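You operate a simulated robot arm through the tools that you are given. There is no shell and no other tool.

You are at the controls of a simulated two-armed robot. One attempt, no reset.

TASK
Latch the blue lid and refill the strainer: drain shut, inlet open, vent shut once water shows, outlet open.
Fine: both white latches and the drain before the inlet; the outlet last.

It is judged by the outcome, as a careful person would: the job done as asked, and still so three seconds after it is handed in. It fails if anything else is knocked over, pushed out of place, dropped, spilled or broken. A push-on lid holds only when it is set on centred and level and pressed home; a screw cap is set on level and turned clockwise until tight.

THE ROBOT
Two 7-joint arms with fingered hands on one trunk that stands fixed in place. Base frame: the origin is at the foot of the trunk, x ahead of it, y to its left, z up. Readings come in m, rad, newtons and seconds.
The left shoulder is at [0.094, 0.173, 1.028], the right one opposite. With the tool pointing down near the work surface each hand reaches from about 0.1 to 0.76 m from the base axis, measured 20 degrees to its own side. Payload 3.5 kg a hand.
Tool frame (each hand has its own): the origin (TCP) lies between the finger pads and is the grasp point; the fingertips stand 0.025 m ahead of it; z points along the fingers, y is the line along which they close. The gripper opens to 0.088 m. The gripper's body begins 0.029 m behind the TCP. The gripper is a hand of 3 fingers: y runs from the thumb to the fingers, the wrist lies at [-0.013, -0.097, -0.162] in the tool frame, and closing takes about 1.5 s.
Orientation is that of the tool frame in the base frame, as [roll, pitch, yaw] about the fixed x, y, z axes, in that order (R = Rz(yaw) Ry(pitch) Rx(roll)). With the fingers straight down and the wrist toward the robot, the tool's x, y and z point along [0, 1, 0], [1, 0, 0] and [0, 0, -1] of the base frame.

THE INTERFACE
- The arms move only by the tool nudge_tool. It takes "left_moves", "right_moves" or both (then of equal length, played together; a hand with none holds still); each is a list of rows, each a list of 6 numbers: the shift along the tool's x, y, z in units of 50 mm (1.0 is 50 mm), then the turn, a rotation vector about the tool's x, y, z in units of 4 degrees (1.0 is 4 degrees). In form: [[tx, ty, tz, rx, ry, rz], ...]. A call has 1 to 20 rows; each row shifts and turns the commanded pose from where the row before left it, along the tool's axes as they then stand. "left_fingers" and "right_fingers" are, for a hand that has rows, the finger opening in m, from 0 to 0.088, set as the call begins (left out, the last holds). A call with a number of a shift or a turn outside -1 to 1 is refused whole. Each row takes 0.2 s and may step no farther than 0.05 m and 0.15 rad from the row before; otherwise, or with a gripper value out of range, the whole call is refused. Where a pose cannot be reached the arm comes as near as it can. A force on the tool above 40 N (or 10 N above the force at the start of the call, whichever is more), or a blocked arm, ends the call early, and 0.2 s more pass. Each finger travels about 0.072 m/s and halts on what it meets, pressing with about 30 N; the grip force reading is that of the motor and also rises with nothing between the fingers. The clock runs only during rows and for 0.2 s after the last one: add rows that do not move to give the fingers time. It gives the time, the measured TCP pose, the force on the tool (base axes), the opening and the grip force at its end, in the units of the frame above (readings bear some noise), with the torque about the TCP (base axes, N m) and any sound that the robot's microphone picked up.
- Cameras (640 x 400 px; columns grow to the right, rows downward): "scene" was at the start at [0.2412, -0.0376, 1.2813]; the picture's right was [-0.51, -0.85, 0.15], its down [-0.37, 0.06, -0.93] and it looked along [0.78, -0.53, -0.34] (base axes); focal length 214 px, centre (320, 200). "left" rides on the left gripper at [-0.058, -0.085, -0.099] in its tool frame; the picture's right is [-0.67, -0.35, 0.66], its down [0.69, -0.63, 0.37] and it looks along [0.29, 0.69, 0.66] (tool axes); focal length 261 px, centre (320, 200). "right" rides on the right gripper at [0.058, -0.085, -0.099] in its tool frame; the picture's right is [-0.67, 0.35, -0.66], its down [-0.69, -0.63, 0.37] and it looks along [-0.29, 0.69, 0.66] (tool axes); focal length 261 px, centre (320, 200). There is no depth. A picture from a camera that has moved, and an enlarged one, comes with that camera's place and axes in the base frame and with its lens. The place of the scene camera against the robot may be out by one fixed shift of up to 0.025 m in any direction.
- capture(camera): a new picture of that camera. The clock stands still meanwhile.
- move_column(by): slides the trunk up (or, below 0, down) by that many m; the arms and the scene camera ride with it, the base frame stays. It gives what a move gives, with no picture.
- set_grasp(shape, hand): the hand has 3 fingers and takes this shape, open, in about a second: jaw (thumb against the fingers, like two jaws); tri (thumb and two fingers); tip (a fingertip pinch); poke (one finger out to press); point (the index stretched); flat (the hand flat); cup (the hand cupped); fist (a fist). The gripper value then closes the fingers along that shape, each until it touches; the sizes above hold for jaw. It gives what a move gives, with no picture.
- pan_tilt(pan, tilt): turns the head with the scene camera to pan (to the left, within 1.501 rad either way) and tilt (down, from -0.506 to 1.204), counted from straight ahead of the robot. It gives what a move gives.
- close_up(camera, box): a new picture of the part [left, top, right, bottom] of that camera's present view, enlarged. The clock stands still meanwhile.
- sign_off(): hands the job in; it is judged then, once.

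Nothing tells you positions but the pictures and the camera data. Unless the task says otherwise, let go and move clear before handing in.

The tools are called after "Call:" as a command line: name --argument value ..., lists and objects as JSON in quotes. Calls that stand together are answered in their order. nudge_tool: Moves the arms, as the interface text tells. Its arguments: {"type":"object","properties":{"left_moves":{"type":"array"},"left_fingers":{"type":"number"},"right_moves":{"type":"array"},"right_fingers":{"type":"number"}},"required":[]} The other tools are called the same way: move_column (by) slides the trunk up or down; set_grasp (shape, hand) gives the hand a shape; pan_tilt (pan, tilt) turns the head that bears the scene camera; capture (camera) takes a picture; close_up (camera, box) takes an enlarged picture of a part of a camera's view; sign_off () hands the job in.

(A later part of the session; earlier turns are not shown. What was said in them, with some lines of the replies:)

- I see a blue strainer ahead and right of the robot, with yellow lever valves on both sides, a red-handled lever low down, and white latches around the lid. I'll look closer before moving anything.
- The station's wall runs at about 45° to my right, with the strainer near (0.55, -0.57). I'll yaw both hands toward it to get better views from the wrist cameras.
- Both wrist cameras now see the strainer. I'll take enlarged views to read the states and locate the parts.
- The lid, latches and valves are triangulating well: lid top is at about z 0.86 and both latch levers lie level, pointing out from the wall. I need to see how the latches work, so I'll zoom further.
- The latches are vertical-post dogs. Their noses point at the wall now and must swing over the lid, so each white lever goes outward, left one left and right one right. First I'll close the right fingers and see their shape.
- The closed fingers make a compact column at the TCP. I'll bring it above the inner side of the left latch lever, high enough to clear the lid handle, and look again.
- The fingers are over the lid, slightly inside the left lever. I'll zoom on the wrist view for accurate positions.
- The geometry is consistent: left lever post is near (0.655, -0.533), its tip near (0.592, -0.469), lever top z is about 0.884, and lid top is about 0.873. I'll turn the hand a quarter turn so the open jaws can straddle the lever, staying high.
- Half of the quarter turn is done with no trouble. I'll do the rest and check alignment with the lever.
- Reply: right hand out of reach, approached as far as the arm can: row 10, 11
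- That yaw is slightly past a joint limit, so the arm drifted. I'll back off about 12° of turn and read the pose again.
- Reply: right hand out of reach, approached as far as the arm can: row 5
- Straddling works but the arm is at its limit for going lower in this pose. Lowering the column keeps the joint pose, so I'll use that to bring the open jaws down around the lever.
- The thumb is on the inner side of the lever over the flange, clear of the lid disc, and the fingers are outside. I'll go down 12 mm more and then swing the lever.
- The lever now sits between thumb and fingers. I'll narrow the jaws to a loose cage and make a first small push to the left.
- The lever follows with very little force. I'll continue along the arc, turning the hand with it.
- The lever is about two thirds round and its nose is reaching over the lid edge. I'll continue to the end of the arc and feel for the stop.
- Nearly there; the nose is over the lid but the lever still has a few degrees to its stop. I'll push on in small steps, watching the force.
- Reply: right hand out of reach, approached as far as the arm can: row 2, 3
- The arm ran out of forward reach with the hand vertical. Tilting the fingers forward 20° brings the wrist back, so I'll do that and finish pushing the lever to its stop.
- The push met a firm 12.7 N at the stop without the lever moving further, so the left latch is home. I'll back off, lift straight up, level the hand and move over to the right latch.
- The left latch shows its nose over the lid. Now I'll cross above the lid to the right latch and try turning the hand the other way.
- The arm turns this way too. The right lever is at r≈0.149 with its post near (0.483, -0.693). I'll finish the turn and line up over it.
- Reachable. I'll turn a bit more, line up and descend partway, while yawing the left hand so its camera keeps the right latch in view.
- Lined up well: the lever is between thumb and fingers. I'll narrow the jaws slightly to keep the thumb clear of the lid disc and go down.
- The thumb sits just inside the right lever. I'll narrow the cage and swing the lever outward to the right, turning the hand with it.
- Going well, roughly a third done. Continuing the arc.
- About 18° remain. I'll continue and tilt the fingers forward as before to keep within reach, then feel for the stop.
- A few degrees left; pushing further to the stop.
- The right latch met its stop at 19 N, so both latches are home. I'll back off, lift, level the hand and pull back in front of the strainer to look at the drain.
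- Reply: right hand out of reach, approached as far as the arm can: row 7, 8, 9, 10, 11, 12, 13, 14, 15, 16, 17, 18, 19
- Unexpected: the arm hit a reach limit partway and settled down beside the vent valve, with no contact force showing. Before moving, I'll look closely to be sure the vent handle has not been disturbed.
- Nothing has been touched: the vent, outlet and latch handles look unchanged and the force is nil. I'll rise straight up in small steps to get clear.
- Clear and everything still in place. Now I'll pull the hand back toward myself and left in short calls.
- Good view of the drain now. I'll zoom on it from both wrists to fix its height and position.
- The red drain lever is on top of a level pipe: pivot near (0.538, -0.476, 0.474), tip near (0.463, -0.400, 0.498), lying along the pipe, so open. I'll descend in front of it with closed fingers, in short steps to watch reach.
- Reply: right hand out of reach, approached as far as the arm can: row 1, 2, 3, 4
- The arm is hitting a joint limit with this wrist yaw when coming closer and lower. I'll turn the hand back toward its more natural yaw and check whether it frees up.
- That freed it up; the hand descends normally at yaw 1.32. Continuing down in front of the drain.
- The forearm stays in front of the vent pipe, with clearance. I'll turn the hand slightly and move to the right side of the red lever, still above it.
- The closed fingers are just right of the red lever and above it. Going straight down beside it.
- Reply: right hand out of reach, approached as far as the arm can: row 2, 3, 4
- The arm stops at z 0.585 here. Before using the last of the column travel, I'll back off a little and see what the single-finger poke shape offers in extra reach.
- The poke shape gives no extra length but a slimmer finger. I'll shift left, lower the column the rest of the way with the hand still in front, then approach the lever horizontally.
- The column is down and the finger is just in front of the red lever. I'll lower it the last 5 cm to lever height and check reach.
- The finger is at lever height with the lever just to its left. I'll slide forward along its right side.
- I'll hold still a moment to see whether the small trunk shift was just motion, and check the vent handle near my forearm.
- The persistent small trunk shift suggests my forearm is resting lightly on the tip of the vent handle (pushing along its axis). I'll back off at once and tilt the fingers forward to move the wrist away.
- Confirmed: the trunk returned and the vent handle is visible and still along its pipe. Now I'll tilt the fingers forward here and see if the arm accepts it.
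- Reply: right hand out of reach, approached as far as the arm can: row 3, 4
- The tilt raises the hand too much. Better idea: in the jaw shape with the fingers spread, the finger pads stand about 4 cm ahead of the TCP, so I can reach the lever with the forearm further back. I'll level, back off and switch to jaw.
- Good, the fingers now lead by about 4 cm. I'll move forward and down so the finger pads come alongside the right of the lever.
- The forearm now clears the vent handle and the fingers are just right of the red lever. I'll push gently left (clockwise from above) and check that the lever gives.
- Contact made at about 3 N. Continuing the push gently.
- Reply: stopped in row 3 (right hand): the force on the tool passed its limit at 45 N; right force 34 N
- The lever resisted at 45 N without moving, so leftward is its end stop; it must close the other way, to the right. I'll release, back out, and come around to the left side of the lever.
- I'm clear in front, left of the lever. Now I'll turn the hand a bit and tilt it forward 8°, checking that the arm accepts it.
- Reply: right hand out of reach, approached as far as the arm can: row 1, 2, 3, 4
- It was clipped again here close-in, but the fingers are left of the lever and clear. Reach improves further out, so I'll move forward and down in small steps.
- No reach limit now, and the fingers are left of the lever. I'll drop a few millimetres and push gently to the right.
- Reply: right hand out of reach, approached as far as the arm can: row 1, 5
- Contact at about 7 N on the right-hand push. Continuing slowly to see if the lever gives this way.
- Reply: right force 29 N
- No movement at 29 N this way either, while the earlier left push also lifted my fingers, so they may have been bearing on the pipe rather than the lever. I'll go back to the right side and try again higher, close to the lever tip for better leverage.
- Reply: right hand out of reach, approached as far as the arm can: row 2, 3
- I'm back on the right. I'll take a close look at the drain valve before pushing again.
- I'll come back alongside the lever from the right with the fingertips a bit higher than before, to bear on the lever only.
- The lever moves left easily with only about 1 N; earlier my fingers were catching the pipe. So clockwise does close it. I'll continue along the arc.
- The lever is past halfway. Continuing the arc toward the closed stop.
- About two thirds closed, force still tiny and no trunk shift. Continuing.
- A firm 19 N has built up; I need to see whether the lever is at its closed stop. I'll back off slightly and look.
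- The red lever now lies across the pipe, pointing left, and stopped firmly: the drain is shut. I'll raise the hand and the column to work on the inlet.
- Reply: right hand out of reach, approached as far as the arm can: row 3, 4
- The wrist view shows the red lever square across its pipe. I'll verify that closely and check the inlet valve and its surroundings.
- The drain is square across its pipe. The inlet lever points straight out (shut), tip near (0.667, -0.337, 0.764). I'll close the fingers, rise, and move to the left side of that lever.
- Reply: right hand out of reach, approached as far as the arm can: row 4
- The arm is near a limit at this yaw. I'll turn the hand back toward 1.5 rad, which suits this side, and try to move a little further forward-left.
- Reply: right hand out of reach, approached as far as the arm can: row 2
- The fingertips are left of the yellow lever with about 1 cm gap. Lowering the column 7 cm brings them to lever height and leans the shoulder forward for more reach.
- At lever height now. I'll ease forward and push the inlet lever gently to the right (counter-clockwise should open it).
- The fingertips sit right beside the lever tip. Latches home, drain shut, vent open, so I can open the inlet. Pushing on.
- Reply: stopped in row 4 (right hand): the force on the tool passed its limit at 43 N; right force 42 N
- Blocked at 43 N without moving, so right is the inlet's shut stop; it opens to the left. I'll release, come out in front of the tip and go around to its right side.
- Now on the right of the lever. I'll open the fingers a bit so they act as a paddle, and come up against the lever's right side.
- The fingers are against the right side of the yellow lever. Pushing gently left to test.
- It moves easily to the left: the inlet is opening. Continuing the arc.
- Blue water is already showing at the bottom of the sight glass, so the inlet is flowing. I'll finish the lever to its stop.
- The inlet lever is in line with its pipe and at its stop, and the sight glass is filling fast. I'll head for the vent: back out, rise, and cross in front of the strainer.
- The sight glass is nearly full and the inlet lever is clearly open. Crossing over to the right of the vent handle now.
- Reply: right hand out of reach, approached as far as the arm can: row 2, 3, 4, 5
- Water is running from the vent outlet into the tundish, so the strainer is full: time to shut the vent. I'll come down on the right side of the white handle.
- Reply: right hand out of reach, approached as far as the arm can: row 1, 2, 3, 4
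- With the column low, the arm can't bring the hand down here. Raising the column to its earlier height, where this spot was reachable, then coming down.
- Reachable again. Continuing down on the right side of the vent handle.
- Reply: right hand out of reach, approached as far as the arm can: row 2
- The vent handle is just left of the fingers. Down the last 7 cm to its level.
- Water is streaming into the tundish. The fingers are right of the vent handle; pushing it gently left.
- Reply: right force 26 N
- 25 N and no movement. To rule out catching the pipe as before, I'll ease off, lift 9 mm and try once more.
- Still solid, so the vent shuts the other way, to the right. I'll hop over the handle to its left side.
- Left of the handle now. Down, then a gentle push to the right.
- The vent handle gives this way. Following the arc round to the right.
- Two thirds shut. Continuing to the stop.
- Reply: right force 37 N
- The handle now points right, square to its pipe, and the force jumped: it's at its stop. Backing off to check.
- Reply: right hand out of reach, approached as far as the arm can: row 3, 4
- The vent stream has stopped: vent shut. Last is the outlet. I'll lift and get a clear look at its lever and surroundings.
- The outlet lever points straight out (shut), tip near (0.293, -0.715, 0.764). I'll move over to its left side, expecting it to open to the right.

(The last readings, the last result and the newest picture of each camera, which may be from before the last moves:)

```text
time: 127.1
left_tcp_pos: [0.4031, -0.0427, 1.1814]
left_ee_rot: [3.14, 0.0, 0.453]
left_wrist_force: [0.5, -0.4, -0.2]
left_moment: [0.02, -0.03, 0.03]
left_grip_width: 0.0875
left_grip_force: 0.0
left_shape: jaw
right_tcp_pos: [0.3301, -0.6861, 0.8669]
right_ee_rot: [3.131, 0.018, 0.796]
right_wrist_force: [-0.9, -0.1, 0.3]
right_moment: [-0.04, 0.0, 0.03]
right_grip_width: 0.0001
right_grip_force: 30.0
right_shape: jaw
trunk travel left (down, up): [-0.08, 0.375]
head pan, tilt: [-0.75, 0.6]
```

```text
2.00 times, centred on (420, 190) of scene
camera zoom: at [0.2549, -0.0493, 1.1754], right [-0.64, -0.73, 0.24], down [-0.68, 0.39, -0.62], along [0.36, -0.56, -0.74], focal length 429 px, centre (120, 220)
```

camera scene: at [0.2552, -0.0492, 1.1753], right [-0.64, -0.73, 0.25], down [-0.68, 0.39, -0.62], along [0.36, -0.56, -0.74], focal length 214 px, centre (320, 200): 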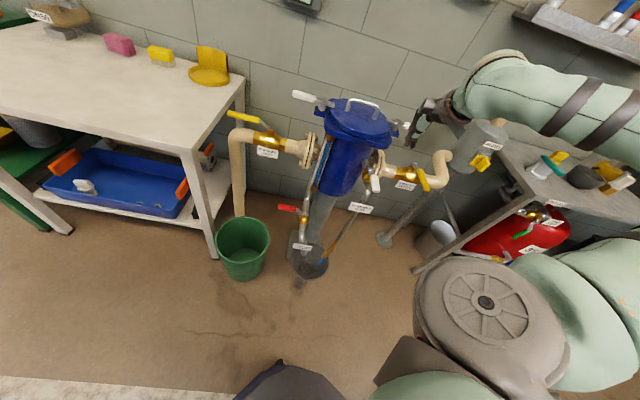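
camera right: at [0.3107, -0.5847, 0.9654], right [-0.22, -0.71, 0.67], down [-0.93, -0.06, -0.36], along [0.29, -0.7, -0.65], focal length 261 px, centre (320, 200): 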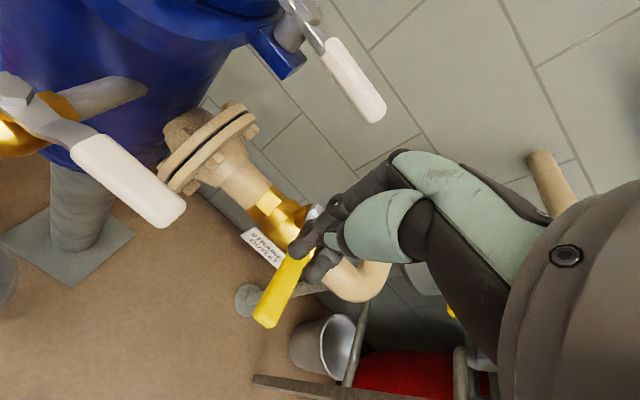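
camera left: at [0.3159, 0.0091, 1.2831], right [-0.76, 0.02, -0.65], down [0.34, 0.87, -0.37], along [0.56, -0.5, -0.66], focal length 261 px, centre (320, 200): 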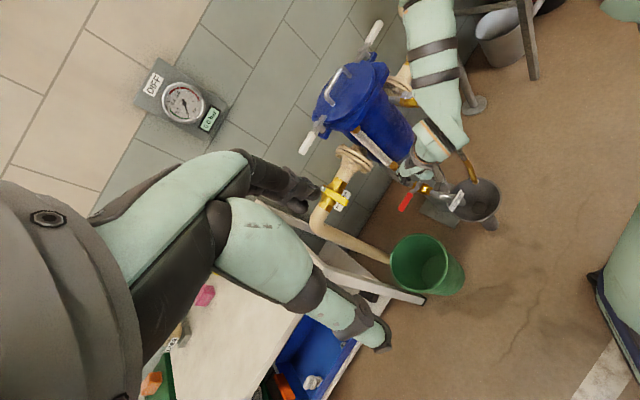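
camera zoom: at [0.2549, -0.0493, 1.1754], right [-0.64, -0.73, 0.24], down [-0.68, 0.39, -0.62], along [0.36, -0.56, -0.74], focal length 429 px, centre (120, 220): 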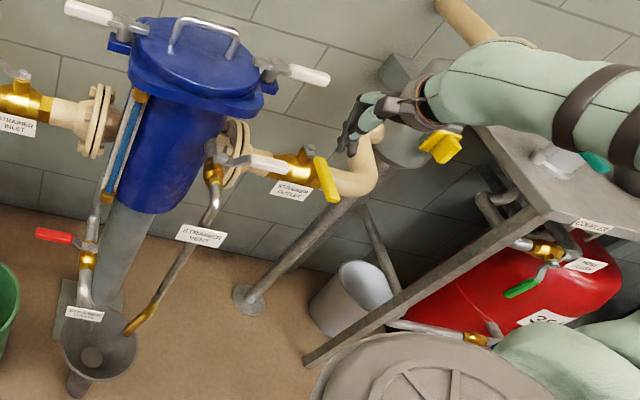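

Aligned just left of the outlet lever. Descending beside it.

Call:
nudge_tool --right_moves '[[0.03, 0, 0.48, 0, 0, 0], [0.03, 0, 0.48, 0, 0, 0], [0, 0, 0.48, 0, 0, 0], [0, 0, 0.46, 0, 0, 0]]'

Call:
capture --camera "right"

Call:
close_up --camera "scene" --box '[350, 110, 470, 210]'

```text
time: 128.1
left_tcp_pos: [0.4021, -0.044, 1.1827]
left_ee_rot: [-3.141, 0.0, 0.454]
left_wrist_force: [-0.3, 0.0, -0.3]
left_moment: [-0.01, 0.02, -0.02]
left_grip_width: 0.0876
left_grip_force: 0.1
left_shape: jaw
right_tcp_pos: [0.3299, -0.6874, 0.7688]
right_ee_rot: [3.133, 0.017, 0.795]
right_wrist_force: [0.5, 0.6, -0.1]
right_moment: [-0.01, 0.02, -0.01]
right_grip_width: 0.0
right_grip_force: 29.8
right_shape: jaw
trunk travel left (down, up): [-0.08, 0.375]
head pan, tilt: [-0.75, 0.6]
```

```text
taken
camera right: at [0.3113, -0.5859, 0.8671], right [-0.22, -0.71, 0.67], down [-0.93, -0.06, -0.36], along [0.29, -0.7, -0.65], focal length 261 px, centre (320, 200)
```

right: 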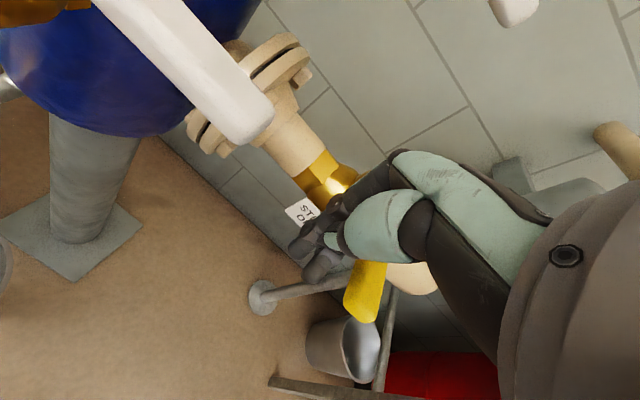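

```text
4.00 times, centred on (410, 160) of scene
camera zoom: at [0.2549, -0.0496, 1.1753], right [-0.64, -0.73, 0.24], down [-0.68, 0.39, -0.62], along [0.36, -0.56, -0.74], focal length 858 px, centre (-40, 360)
```

zoom: 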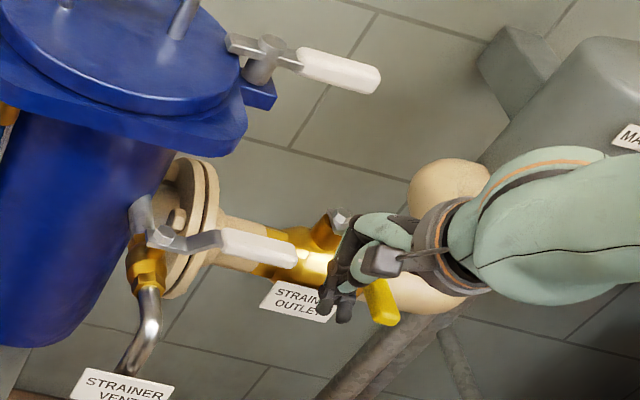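

Beside the lever. Pushing gently to the right.

Call:
nudge_tool --right_moves '[[-0.12, 0, 0, 0, 0, 0], [-0.12, 0, 0, 0, 0, 0], [-0.12, 0, 0, 0, 0, 0], [-0.12, 0, 0, 0, 0, 0], [-0.12, 0, 0, 0, 0, 0]]'

Call:
capture --camera "right"

Call:
close_up --camera "scene" --box '[350, 110, 470, 210]'

```text
time: 129.3
left_tcp_pos: [0.4029, -0.0436, 1.1829]
left_ee_rot: [3.141, 0.001, 0.456]
left_wrist_force: [-0.7, -0.2, 0.9]
left_moment: [0.01, 0.01, -0.01]
left_grip_width: 0.0879
left_grip_force: 0.1
left_shape: jaw
right_tcp_pos: [0.3093, -0.7062, 0.773]
right_ee_rot: [3.133, 0.019, 0.796]
right_wrist_force: [0.5, 1.1, -0.9]
right_moment: [0.05, 0.0, 0.02]
right_grip_width: 0.0
right_grip_force: 30.5
right_shape: jaw
trunk travel left (down, up): [-0.08, 0.375]
head pan, tilt: [-0.75, 0.6]
```

```text
taken
camera right: at [0.2894, -0.605, 0.8699], right [-0.21, -0.71, 0.67], down [-0.93, -0.06, -0.36], along [0.29, -0.7, -0.65], focal length 261 px, centre (320, 200)
```

right: 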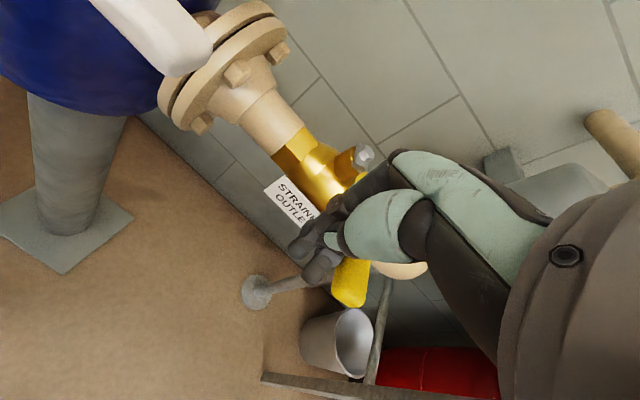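

```text
4.00 times, centred on (410, 160) of scene
camera zoom: at [0.2547, -0.049, 1.1755], right [-0.64, -0.73, 0.24], down [-0.68, 0.39, -0.62], along [0.36, -0.56, -0.74], focal length 858 px, centre (-40, 360)
```

zoom: 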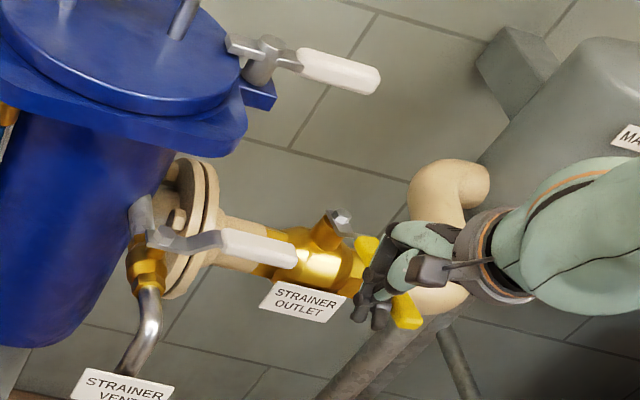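

The outlet lever moves right with very little force. Continuing in short stages, watching the pipe bend on the right.

Call:
nudge_tool --right_moves '[[-0.118, 0.023, 0.005, 0, 0, 0], [-0.118, 0.023, 0.005, 0, 0, 0], [-0.118, 0.023, 0.005, 0, 0, 0], [-0.118, 0.023, 0.005, 0, 0, 0], [-0.118, 0.023, 0.005, 0, 0, 0]]'

Call:
capture --camera "right"

Call:
close_up --camera "scene" --box '[350, 110, 510, 230]'

```text
time: 130.5
left_tcp_pos: [0.4026, -0.0431, 1.1826]
left_ee_rot: [3.139, -0.001, 0.453]
left_wrist_force: [0.7, 0.7, 0.2]
left_moment: [-0.01, -0.01, -0.01]
left_grip_width: 0.0873
left_grip_force: 0.0
left_shape: jaw
right_tcp_pos: [0.2923, -0.7304, 0.7717]
right_ee_rot: [3.133, 0.019, 0.798]
right_wrist_force: [0.6, 0.9, 0.6]
right_moment: [-0.01, -0.02, 0.03]
right_grip_width: 0.0
right_grip_force: 30.7
right_shape: jaw
trunk travel left (down, up): [-0.08, 0.375]
head pan, tilt: [-0.75, 0.6]
```

```text
taken
camera right: at [0.273, -0.6304, 0.8702], right [-0.22, -0.71, 0.67], down [-0.93, -0.06, -0.36], along [0.29, -0.7, -0.65], focal length 261 px, centre (320, 200)
```

right: 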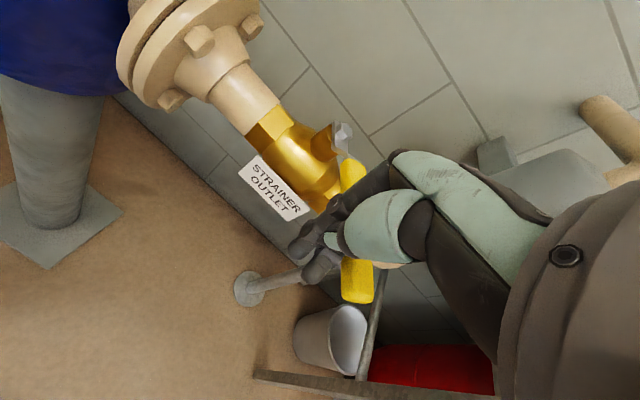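

```text
3.33 times, centred on (430, 170) of scene
camera zoom: at [0.2546, -0.0489, 1.1755], right [-0.64, -0.73, 0.24], down [-0.68, 0.39, -0.62], along [0.36, -0.56, -0.74], focal length 715 px, centre (-47, 300)
```

zoom: 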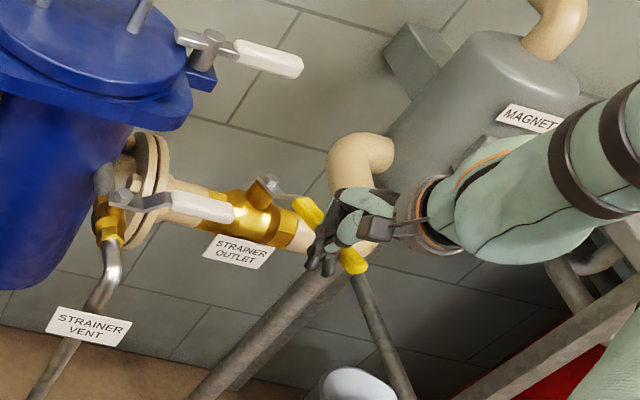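

Turning well, no contact elsewhere. Continuing.

Call:
nudge_tool --right_moves '[[-0.118, 0.03, 0.005, 0, 0, 0], [-0.118, 0.03, 0.005, 0, 0, 0], [-0.115, 0.06, 0.005, 0, 0, 0], [-0.113, 0.1, 0.005, 0, 0, 0], [-0.1, 0.1, 0.005, 0, 0, 0], [-0.08, 0.1, 0.005, 0, 0, 0]]'

Call:
capture --camera "right"

Call:
close_up --camera "scene" --box '[350, 110, 510, 230]'

```text
time: 131.9
left_tcp_pos: [0.4007, -0.0425, 1.1828]
left_ee_rot: [3.139, 0.001, 0.453]
left_wrist_force: [0.6, -1.0, 0.8]
left_moment: [-0.02, 0.0, 0.01]
left_grip_width: 0.0876
left_grip_force: 0.0
left_shape: jaw
right_tcp_pos: [0.2857, -0.7689, 0.7714]
right_ee_rot: [3.131, 0.019, 0.796]
right_wrist_force: [-0.7, 1.8, 1.7]
right_moment: [-0.01, 0.0, -0.02]
right_grip_width: 0.0001
right_grip_force: 29.9
right_shape: jaw
trunk travel left (down, up): [-0.08, 0.375]
head pan, tilt: [-0.75, 0.6]
```

```text
taken
camera right: at [0.2655, -0.6681, 0.8691], right [-0.22, -0.71, 0.67], down [-0.93, -0.06, -0.36], along [0.29, -0.7, -0.65], focal length 261 px, centre (320, 200)
```

right: 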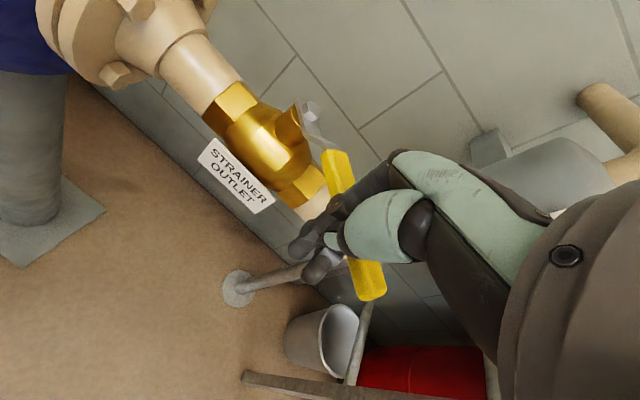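

```text
3.33 times, centred on (430, 170) of scene
camera zoom: at [0.2544, -0.0487, 1.1756], right [-0.64, -0.73, 0.24], down [-0.68, 0.39, -0.62], along [0.36, -0.56, -0.74], focal length 715 px, centre (-47, 300)
```

zoom: 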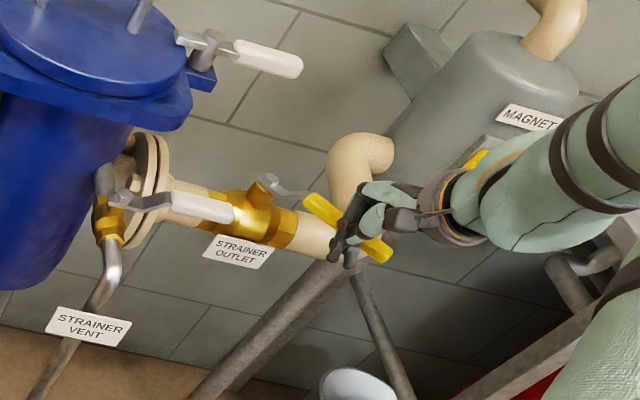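

Call:
nudge_tool --right_moves '[[-0.079, 0.108, 0.005, 0, 0, 0], [-0.079, 0.108, 0.005, 0, 0, 0], [-0.07, 0.108, 0.005, 0, 0, 0], [-0.06, 0.108, 0.005, 0, 0, 0], [-0.04, 0.1, 0.005, 0, 0, 0]]'

Call:
capture --camera "right"

Call:
close_up --camera "scene" --box '[350, 110, 510, 230]'

```text
time: 133.1
left_tcp_pos: [0.4016, -0.0421, 1.1831]
left_ee_rot: [3.14, 0.0, 0.455]
left_wrist_force: [-0.1, -0.2, -0.5]
left_moment: [0.01, -0.02, 0.03]
left_grip_width: 0.0877
left_grip_force: 0.0
left_shape: jaw
right_tcp_pos: [0.2914, -0.7997, 0.7699]
right_ee_rot: [3.133, 0.019, 0.794]
right_wrist_force: [-0.2, 1.0, 2.3]
right_moment: [-0.05, 0.0, 0.0]
right_grip_width: 0.0
right_grip_force: 29.9
right_shape: jaw
trunk travel left (down, up): [-0.08, 0.375]
head pan, tilt: [-0.75, 0.6]
```

```text
taken
camera right: at [0.2722, -0.6976, 0.869], right [-0.22, -0.71, 0.67], down [-0.93, -0.06, -0.36], along [0.29, -0.7, -0.65], focal length 261 px, centre (320, 200)
```

right: 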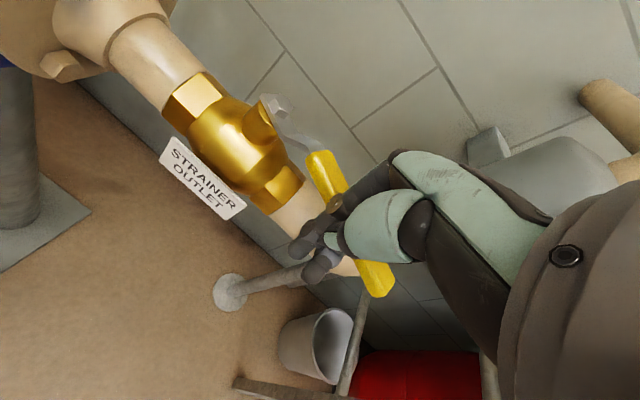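

```text
3.33 times, centred on (430, 170) of scene
camera zoom: at [0.2543, -0.0486, 1.1756], right [-0.64, -0.73, 0.25], down [-0.68, 0.39, -0.62], along [0.36, -0.56, -0.74], focal length 715 px, centre (-47, 300)
```

zoom: 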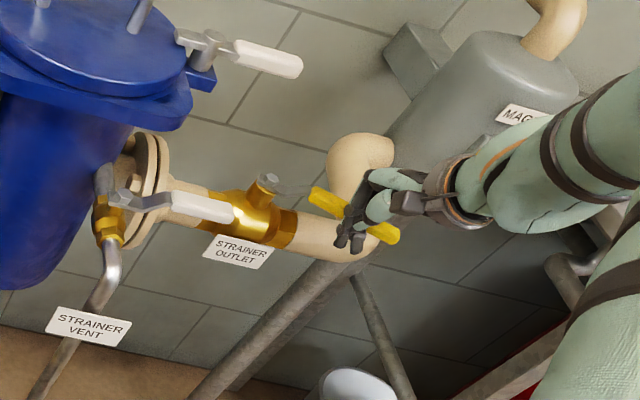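

Call:
nudge_tool --right_moves '[[-0.03, 0.1, 0.005, 0, 0, 0], [-0.02, 0.1, 0.005, 0, 0, 0], [-0.01, 0.1, 0.005, 0, 0, 0], [-0.01, 0.1, 0.005, 0, 0, 0]]'

Call:
capture --camera "right"

Call:
close_up --camera "scene" --box '[350, 110, 510, 230]'

```text
time: 134.1
left_tcp_pos: [0.4027, -0.043, 1.1822]
left_ee_rot: [3.14, 0.002, 0.454]
left_wrist_force: [0.4, -0.5, 0.2]
left_moment: [0.02, -0.03, 0.01]
left_grip_width: 0.0879
left_grip_force: 0.1
left_shape: jaw
right_tcp_pos: [0.3038, -0.8198, 0.7721]
right_ee_rot: [3.133, 0.018, 0.796]
right_wrist_force: [-1.6, 0.6, 0.9]
right_moment: [-0.03, 0.02, -0.03]
right_grip_width: 0.0
right_grip_force: 30.2
right_shape: jaw
trunk travel left (down, up): [-0.08, 0.375]
head pan, tilt: [-0.75, 0.6]
```

```text
taken
camera right: at [0.2846, -0.7162, 0.8693], right [-0.22, -0.71, 0.67], down [-0.93, -0.06, -0.36], along [0.29, -0.7, -0.65], focal length 261 px, centre (320, 200)
```

right: 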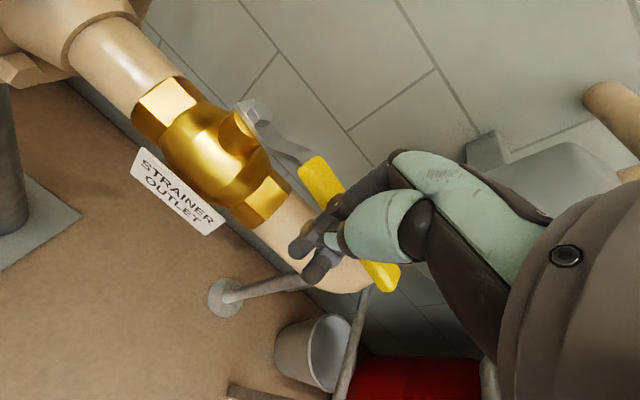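

```text
3.33 times, centred on (430, 170) of scene
camera zoom: at [0.2542, -0.049, 1.1756], right [-0.64, -0.73, 0.24], down [-0.68, 0.39, -0.62], along [0.36, -0.56, -0.74], focal length 715 px, centre (-47, 300)
```

zoom: 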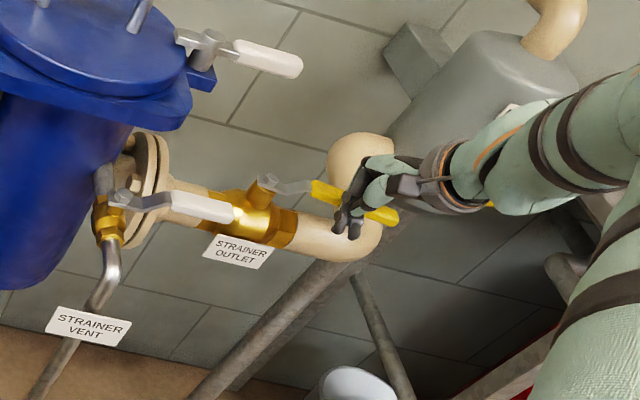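

The outlet lever is almost in line with its pipe. Finishing to its stop.

Call:
nudge_tool --right_moves '[[0, 0.1, 0, 0, 0, 0], [0, 0.1, 0, 0, 0, 0], [0, 0.1, 0, 0, 0, 0]]'

Call:
close_up --camera "scene" --box '[350, 110, 510, 230]'

Call:
capture --camera "right"

```text
time: 134.9
left_tcp_pos: [0.402, -0.0438, 1.1835]
left_ee_rot: [3.14, 0.0, 0.453]
left_wrist_force: [-0.3, 0.6, 0.0]
left_moment: [-0.01, -0.02, 0.0]
left_grip_width: 0.0877
left_grip_force: 0.1
left_shape: jaw
right_tcp_pos: [0.3138, -0.8295, 0.77]
right_ee_rot: [3.132, 0.017, 0.795]
right_wrist_force: [-2.5, 0.4, 1.3]
right_moment: [-0.01, -0.02, -0.05]
right_grip_width: 0.0001
right_grip_force: 30.6
right_shape: jaw
trunk travel left (down, up): [-0.08, 0.375]
head pan, tilt: [-0.75, 0.6]
```

```text
3.33 times, centred on (430, 170) of scene
camera zoom: at [0.2541, -0.0488, 1.1756], right [-0.64, -0.73, 0.24], down [-0.68, 0.39, -0.62], along [0.36, -0.56, -0.74], focal length 715 px, centre (-47, 300)
```

zoom: 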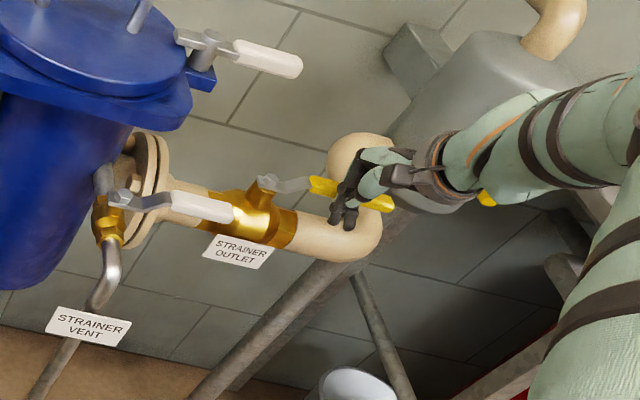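

```text
taken
camera right: at [0.2949, -0.7263, 0.8685], right [-0.22, -0.71, 0.67], down [-0.93, -0.06, -0.36], along [0.29, -0.7, -0.65], focal length 261 px, centre (320, 200)
```

right: 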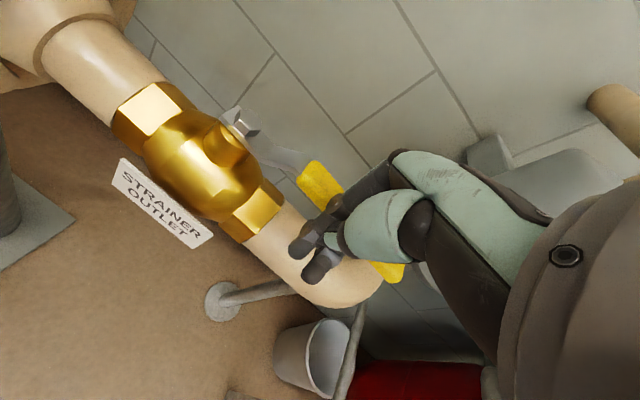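

Call:
nudge_tool --right_moves '[[0, 0.1, 0, 0, 0, 0], [0, 0.1, 0, 0, 0, 0]]'

Call:
close_up --camera "scene" --box '[350, 110, 510, 230]'

Call:
capture --camera "right"

```text
time: 135.5
left_tcp_pos: [0.4001, -0.0407, 1.1838]
left_ee_rot: [3.138, 0.001, 0.453]
left_wrist_force: [0.2, 0.5, 0.0]
left_moment: [0.04, -0.02, -0.04]
left_grip_width: 0.0878
left_grip_force: 0.1
left_shape: jaw
right_tcp_pos: [0.3181, -0.8331, 0.7727]
right_ee_rot: [3.132, 0.016, 0.797]
right_wrist_force: [-15.0, 16.5, 0.7]
right_moment: [0.05, 0.09, -0.09]
right_grip_width: 0.0001
right_grip_force: 30.3
right_shape: jaw
trunk travel left (down, up): [-0.08, 0.375]
head pan, tilt: [-0.75, 0.6]
```

```text
3.33 times, centred on (430, 170) of scene
camera zoom: at [0.2521, -0.0465, 1.1762], right [-0.64, -0.73, 0.25], down [-0.68, 0.38, -0.62], along [0.36, -0.56, -0.74], focal length 715 px, centre (-47, 300)
```

zoom: 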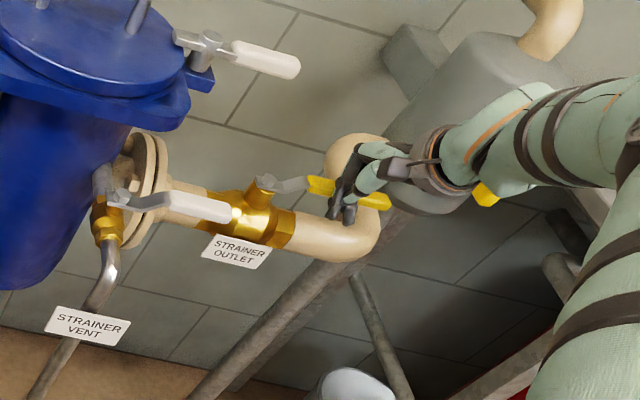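

```text
taken
camera right: at [0.2992, -0.732, 0.8706], right [-0.22, -0.71, 0.67], down [-0.93, -0.06, -0.36], along [0.29, -0.7, -0.65], focal length 261 px, centre (320, 200)
```

right: 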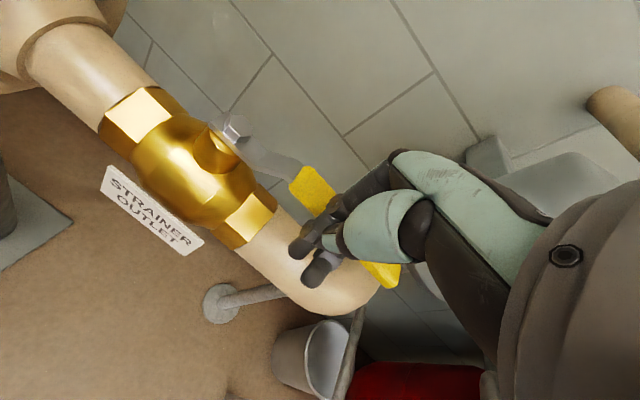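

22 N against the stop with the lever in line with the pipe: the outlet is open. Backing off and lifting clear.

Call:
nudge_tool --right_moves '[[0, -0.3, 0, 0, 0, 0], [0.05, -0.5, 0, 0, 0, 0], [0, -0.3, -0.4, 0, 0, 0], [0, -0.2, -0.6, 0, 0, 0], [0, -0.2, -0.6, 0, 0, 0], [0, -0.2, -0.6, 0, 0, 0]]'

Call:
capture --camera "scene"

Call:
capture --camera "right"

Call:
capture --camera "left"

```text
time: 136.9
left_tcp_pos: [0.4018, -0.0426, 1.1831]
left_ee_rot: [3.14, 0.0, 0.455]
left_wrist_force: [-0.3, 0.5, -0.4]
left_moment: [0.02, 0.02, 0.0]
left_grip_width: 0.0877
left_grip_force: 0.1
left_shape: jaw
right_tcp_pos: [0.2639, -0.7704, 0.882]
right_ee_rot: [3.132, 0.018, 0.796]
right_wrist_force: [1.7, -0.4, -0.1]
right_moment: [0.01, -0.03, 0.0]
right_grip_width: 0.0001
right_grip_force: 30.2
right_shape: jaw
trunk travel left (down, up): [-0.08, 0.375]
head pan, tilt: [-0.75, 0.6]
```

```text
taken
camera scene: at [0.2543, -0.0482, 1.1756], right [-0.64, -0.73, 0.25], down [-0.68, 0.39, -0.62], along [0.36, -0.56, -0.74], focal length 214 px, centre (320, 200)
```

scene: 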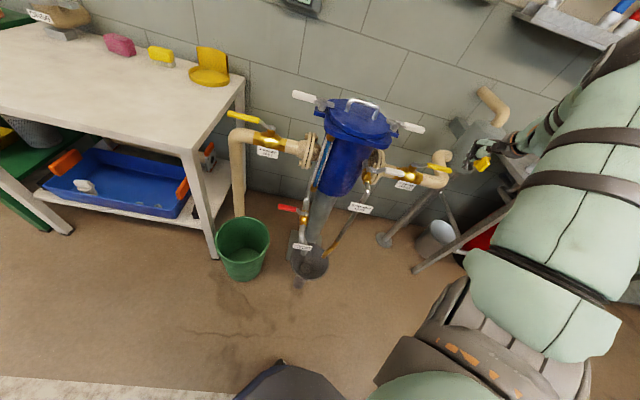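

```text
taken
camera right: at [0.2435, -0.6696, 0.9798], right [-0.22, -0.71, 0.67], down [-0.93, -0.06, -0.36], along [0.29, -0.7, -0.65], focal length 261 px, centre (320, 200)
```

right: 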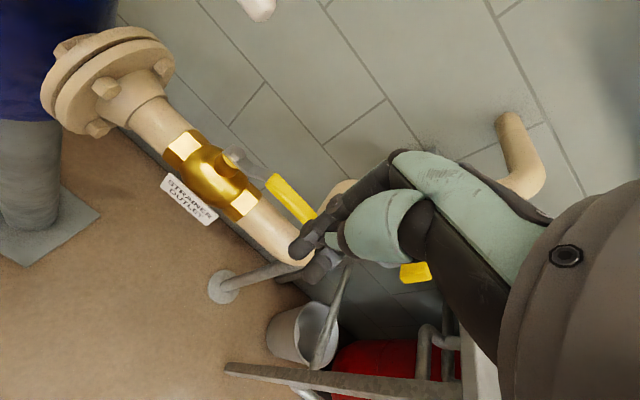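

```text
taken
camera left: at [0.3137, 0.0092, 1.2821], right [-0.75, 0.02, -0.66], down [0.34, 0.87, -0.37], along [0.56, -0.5, -0.66], focal length 261 px, centre (320, 200)
```

left: 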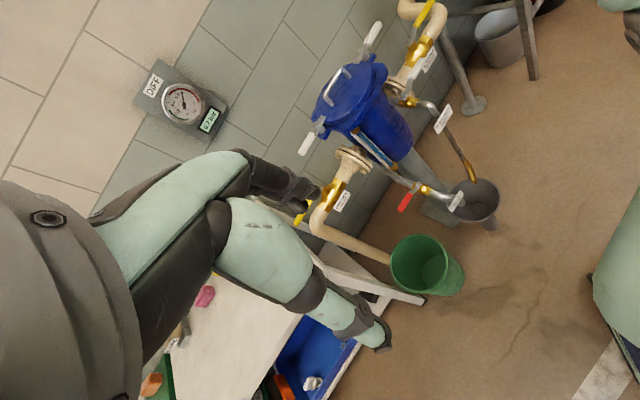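

All valves appear set. I'll check each closely, along with leaks and the floor.

Call:
close_up --camera "scene" --box '[220, 80, 460, 230]'

Call:
close_up --camera "scene" --box '[240, 180, 400, 300]'

Call:
close_up --camera "left" --box '[280, 0, 520, 240]'

Call:
close_up --camera "left" --box '[120, 50, 240, 140]'

Call:
close_up --camera "left" --box '[380, 80, 480, 220]'

```text
2.67 times, centred on (340, 155) of scene
camera zoom: at [0.2543, -0.0482, 1.1756], right [-0.64, -0.73, 0.25], down [-0.68, 0.39, -0.62], along [0.36, -0.56, -0.74], focal length 572 px, centre (267, 320)
```

zoom: 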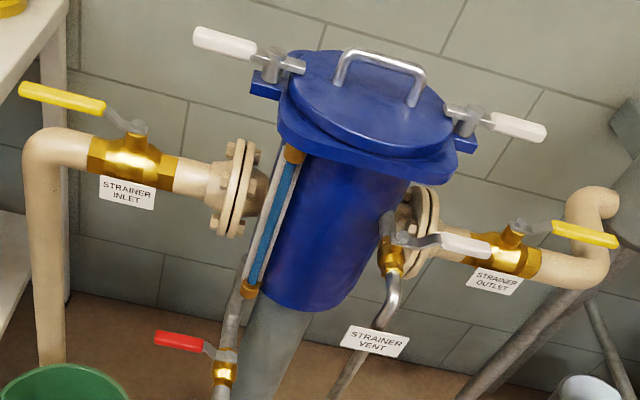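

```text
3.33 times, centred on (320, 240) of scene
camera zoom: at [0.2543, -0.0482, 1.1756], right [-0.64, -0.73, 0.25], down [-0.68, 0.39, -0.62], along [0.36, -0.56, -0.74], focal length 715 px, centre (320, 67)
```

zoom: 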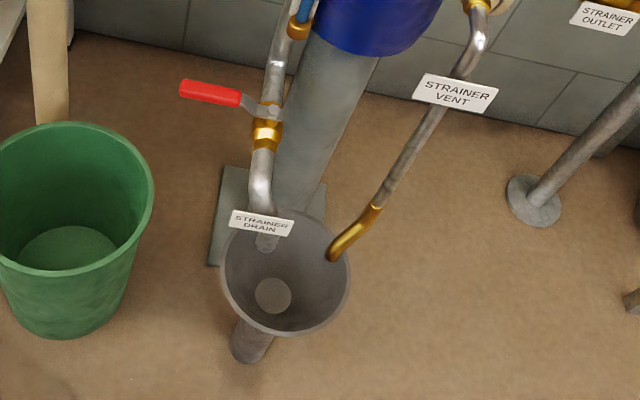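

```text
1.67 times, centred on (400, 120) of left
camera zoom: at [0.3137, 0.0092, 1.2821], right [-0.75, 0.02, -0.66], down [0.34, 0.87, -0.37], along [0.56, -0.5, -0.66], focal length 434 px, centre (187, 333)
```

zoom: 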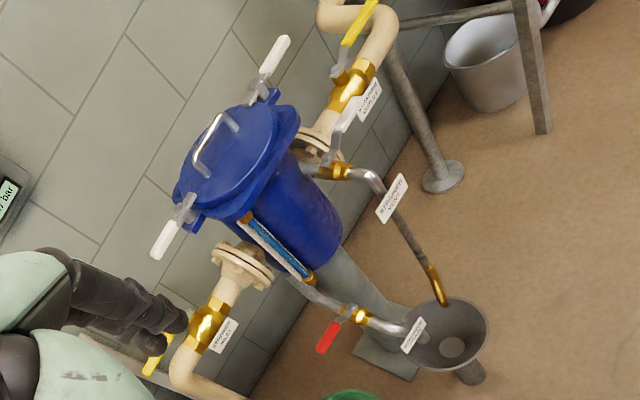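

```text
4.44 times, centred on (180, 95) of left
camera zoom: at [0.3137, 0.0092, 1.2821], right [-0.75, 0.02, -0.66], down [0.34, 0.87, -0.37], along [0.56, -0.5, -0.66], focal length 1158 px, centre (942, 667)
```

zoom: 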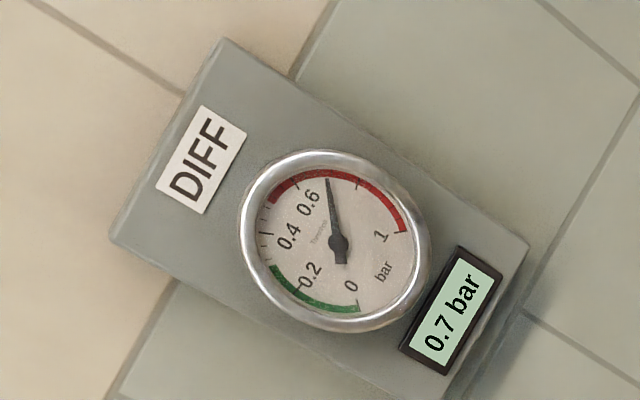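

```text
2.86 times, centred on (430, 150) of left
camera zoom: at [0.3137, 0.0092, 1.2821], right [-0.75, 0.02, -0.66], down [0.34, 0.87, -0.37], along [0.56, -0.5, -0.66], focal length 745 px, centre (6, 343)
```

zoom: 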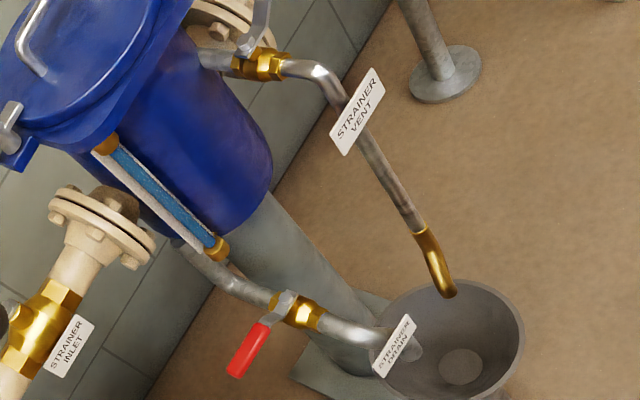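

Everything reads right: both noses over the lid, drain and vent square across, inlet and outlet in line, sight glass full, no drips. DIFF shows 0.7 bar, so I'll move the hand fully clear and see whether that settles.

Call:
nudge_tool --right_moves '[[0, -0.3, -0.5, 0, 0, 0], [0, -0.3, -0.5, 0, 0, 0], [0, 0, -0.5, 0, 0, 0], [0, 0, 0, 0, 0, 0], [0, 0, 0, 0, 0, 0]]'

Call:
close_up --camera "left" --box '[120, 50, 240, 140]'

Call:
pan_tilt --pan -0.75 --tilt 0.15

Call:
capture --camera "scene"

```text
time: 138.1
left_tcp_pos: [0.4018, -0.043, 1.1826]
left_ee_rot: [3.14, 0.001, 0.453]
left_wrist_force: [0.6, 0.2, 0.8]
left_moment: [-0.01, -0.01, 0.0]
left_grip_width: 0.0874
left_grip_force: 0.1
left_shape: jaw
right_tcp_pos: [0.244, -0.7634, 0.9412]
right_ee_rot: [3.134, 0.018, 0.797]
right_wrist_force: [-0.4, 0.4, -0.2]
right_moment: [0.0, -0.02, -0.01]
right_grip_width: 0.0
right_grip_force: 30.0
right_shape: jaw
right hand out of reach, approached as far as the arm can: row 2, 3
trunk travel left (down, up): [-0.08, 0.375]
head pan, tilt: [-0.75, 0.6]
```

```text
4.44 times, centred on (180, 95) of left
camera zoom: at [0.3139, 0.0082, 1.2819], right [-0.75, 0.02, -0.66], down [0.34, 0.87, -0.37], along [0.56, -0.5, -0.66], focal length 1158 px, centre (942, 667)
```

zoom: 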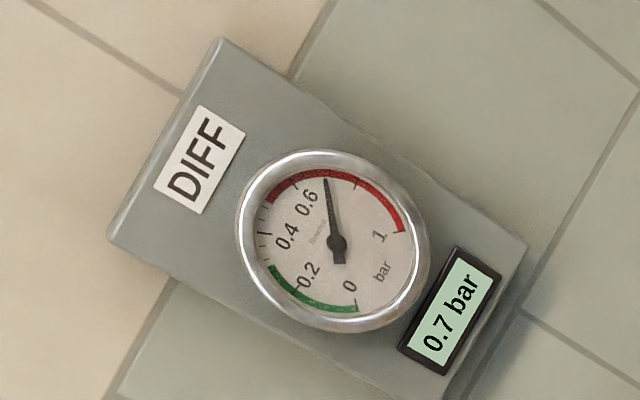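

```text
time: 139.0
left_tcp_pos: [0.4023, -0.043, 1.1836]
left_ee_rot: [3.14, 0.0, 0.456]
left_wrist_force: [0.1, -0.4, 0.2]
left_moment: [-0.02, -0.01, 0.01]
left_grip_width: 0.0876
left_grip_force: 0.1
left_shape: jaw
right_tcp_pos: [0.2438, -0.7633, 0.9409]
right_ee_rot: [3.134, 0.017, 0.796]
right_wrist_force: [0.6, -0.2, 0.8]
right_moment: [0.02, 0.02, 0.0]
right_grip_width: 0.0
right_grip_force: 29.9
right_shape: jaw
trunk travel left (down, up): [-0.08, 0.375]
head pan, tilt: [-0.75, 0.15]
```

```text
taken
camera scene: at [0.2724, -0.052, 1.213], right [-0.64, -0.73, 0.24], down [-0.46, 0.1, -0.88], along [0.62, -0.67, -0.4], focal length 214 px, centre (320, 200)
```

scene: 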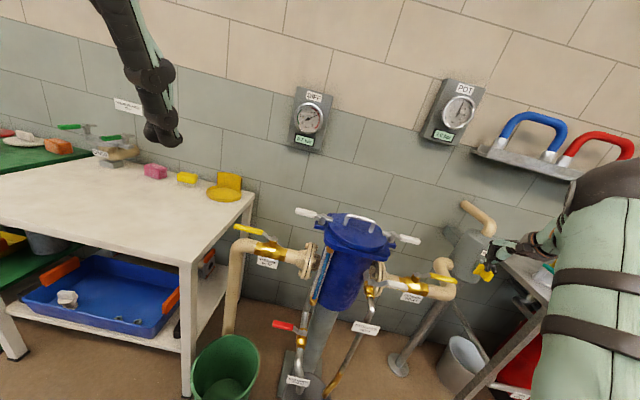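

Call:
close_up --camera "scene" --box '[280, 70, 500, 190]'

Call:
close_up --camera "scene" --box '[220, 190, 460, 340]'

Call:
close_up --camera "scene" --box '[430, 180, 590, 300]'

```text
2.91 times, centred on (390, 130) of scene
camera zoom: at [0.2724, -0.052, 1.213], right [-0.64, -0.73, 0.24], down [-0.46, 0.1, -0.88], along [0.62, -0.67, -0.4], focal length 624 px, centre (116, 404)
```

zoom: 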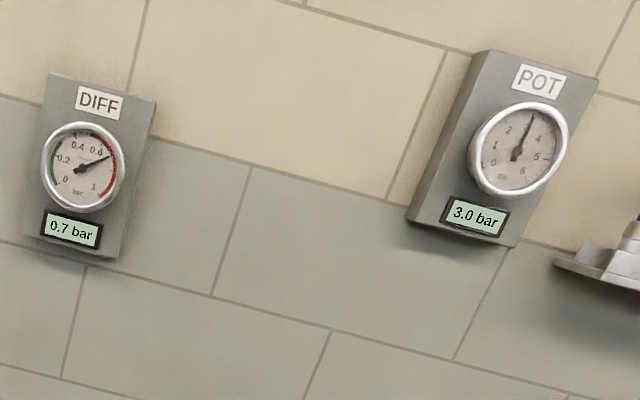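

```text
2.67 times, centred on (340, 265) of scene
camera zoom: at [0.2724, -0.052, 1.213], right [-0.64, -0.73, 0.24], down [-0.46, 0.1, -0.88], along [0.62, -0.67, -0.4], focal length 572 px, centre (267, 27)
```

zoom: 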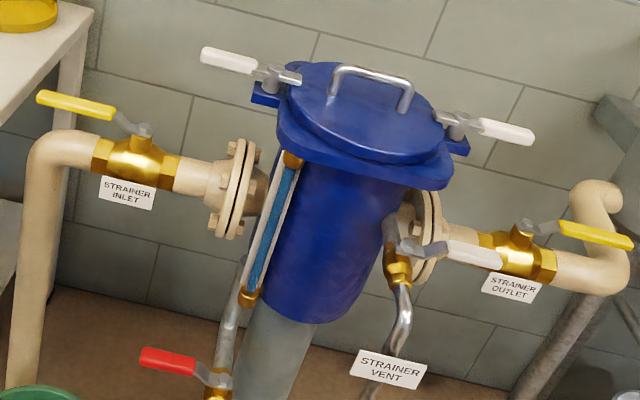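

```text
3.33 times, centred on (510, 240) of scene
camera zoom: at [0.2724, -0.052, 1.213], right [-0.64, -0.73, 0.24], down [-0.46, 0.1, -0.88], along [0.62, -0.67, -0.4], focal length 715 px, centre (-313, 67)
```

zoom: 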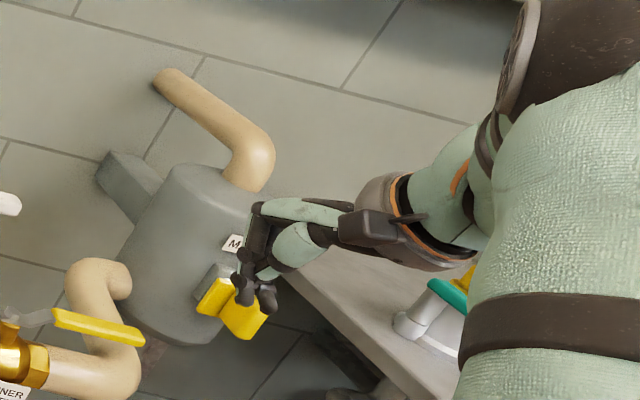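

Strainer is at 3.0 bar with a steady 0.7 bar differential and everything holding. I'll move the right hand a little further from the fittings before handing in.

Call:
nudge_tool --right_moves '[[0.3, 0, -0.5, 0, 0, 0], [0.4, 0, -0.5, 0, 0, 0], [0.4, 0, -0.5, 0, 0, 0], [0.4, -0.2, -0.4, 0, 0, 0]]'

Call:
capture --camera "scene"

Call:
close_up --camera "left" --box '[280, 0, 520, 240]'

```text
time: 140.0
left_tcp_pos: [0.4024, -0.0425, 1.1824]
left_ee_rot: [3.141, 0.001, 0.454]
left_wrist_force: [-0.2, -0.8, -0.9]
left_moment: [0.01, 0.01, 0.02]
left_grip_width: 0.0877
left_grip_force: 0.1
left_shape: jaw
right_tcp_pos: [0.2488, -0.7663, 0.954]
right_ee_rot: [3.132, 0.015, 0.796]
right_wrist_force: [-0.4, -0.1, -0.8]
right_moment: [0.01, -0.01, -0.02]
right_grip_width: 0.0
right_grip_force: 29.7
right_shape: jaw
right hand out of reach, approached as far as the arm can: row 1, 2, 3, 4
trunk travel left (down, up): [-0.08, 0.375]
head pan, tilt: [-0.75, 0.15]
```

```text
taken
camera scene: at [0.2723, -0.052, 1.2131], right [-0.64, -0.73, 0.24], down [-0.46, 0.1, -0.88], along [0.62, -0.67, -0.4], focal length 214 px, centre (320, 200)
```

scene: 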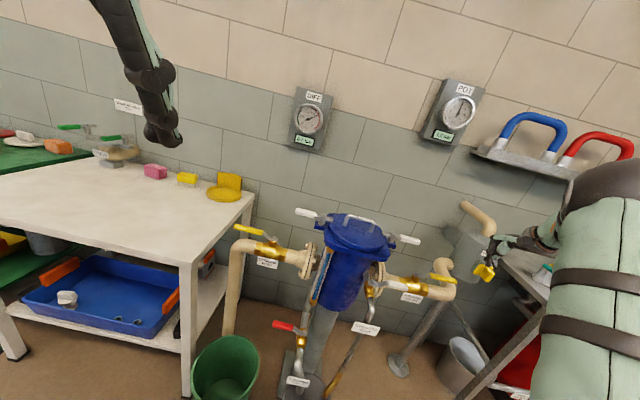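

```text
1.67 times, centred on (400, 120) of left
camera zoom: at [0.3139, 0.0083, 1.282], right [-0.75, 0.02, -0.66], down [0.34, 0.87, -0.37], along [0.56, -0.5, -0.66], focal length 434 px, centre (187, 333)
```

zoom: 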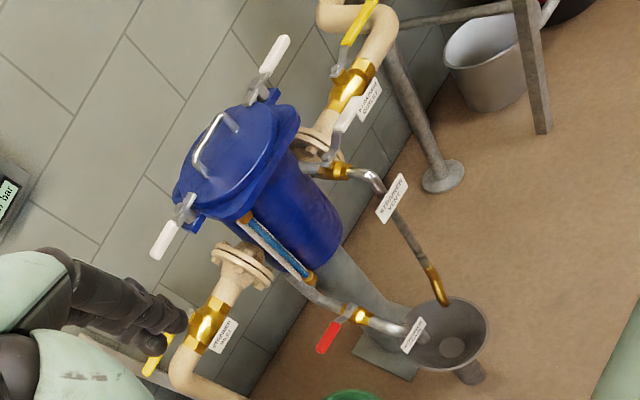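

The hand is clear and touching nothing. Both latches are over the lid, the drain and vent are shut, the inlet and outlet are open, and the sight glass is full with no leaks, so I'm handing it in.

Call:
sign_off

```text
The job is handed in.
```

The strainer is latched, refilled and handed in, with no leaks or spills and nothing knocked out of place.

- **Order:** I closed both white latches to their stops, shut the drain, then opened the inlet. The vent was shut once water ran from its outlet, and the outlet was opened last.
- **State at hand-in:** the sight glass was full, the POT gauge read 3.0 bar and nothing was dripping. My last look came about three seconds after the outlet reached its stop.
- **DIFF gauge:** it read a steady 0.7 bar, which is in the red band. It wasn't part of the job and I didn't look into it, but it may be worth checking the basket.
- **Contact along the way:** my forearm pressed briefly on the tip of the vent handle while I was reaching for the drain. I backed off and the handle hadn't visibly moved. I also pushed the drain lever both ways before it moved, and the inlet and vent levers against their stops before finding their turning directions (up to about 45 N).
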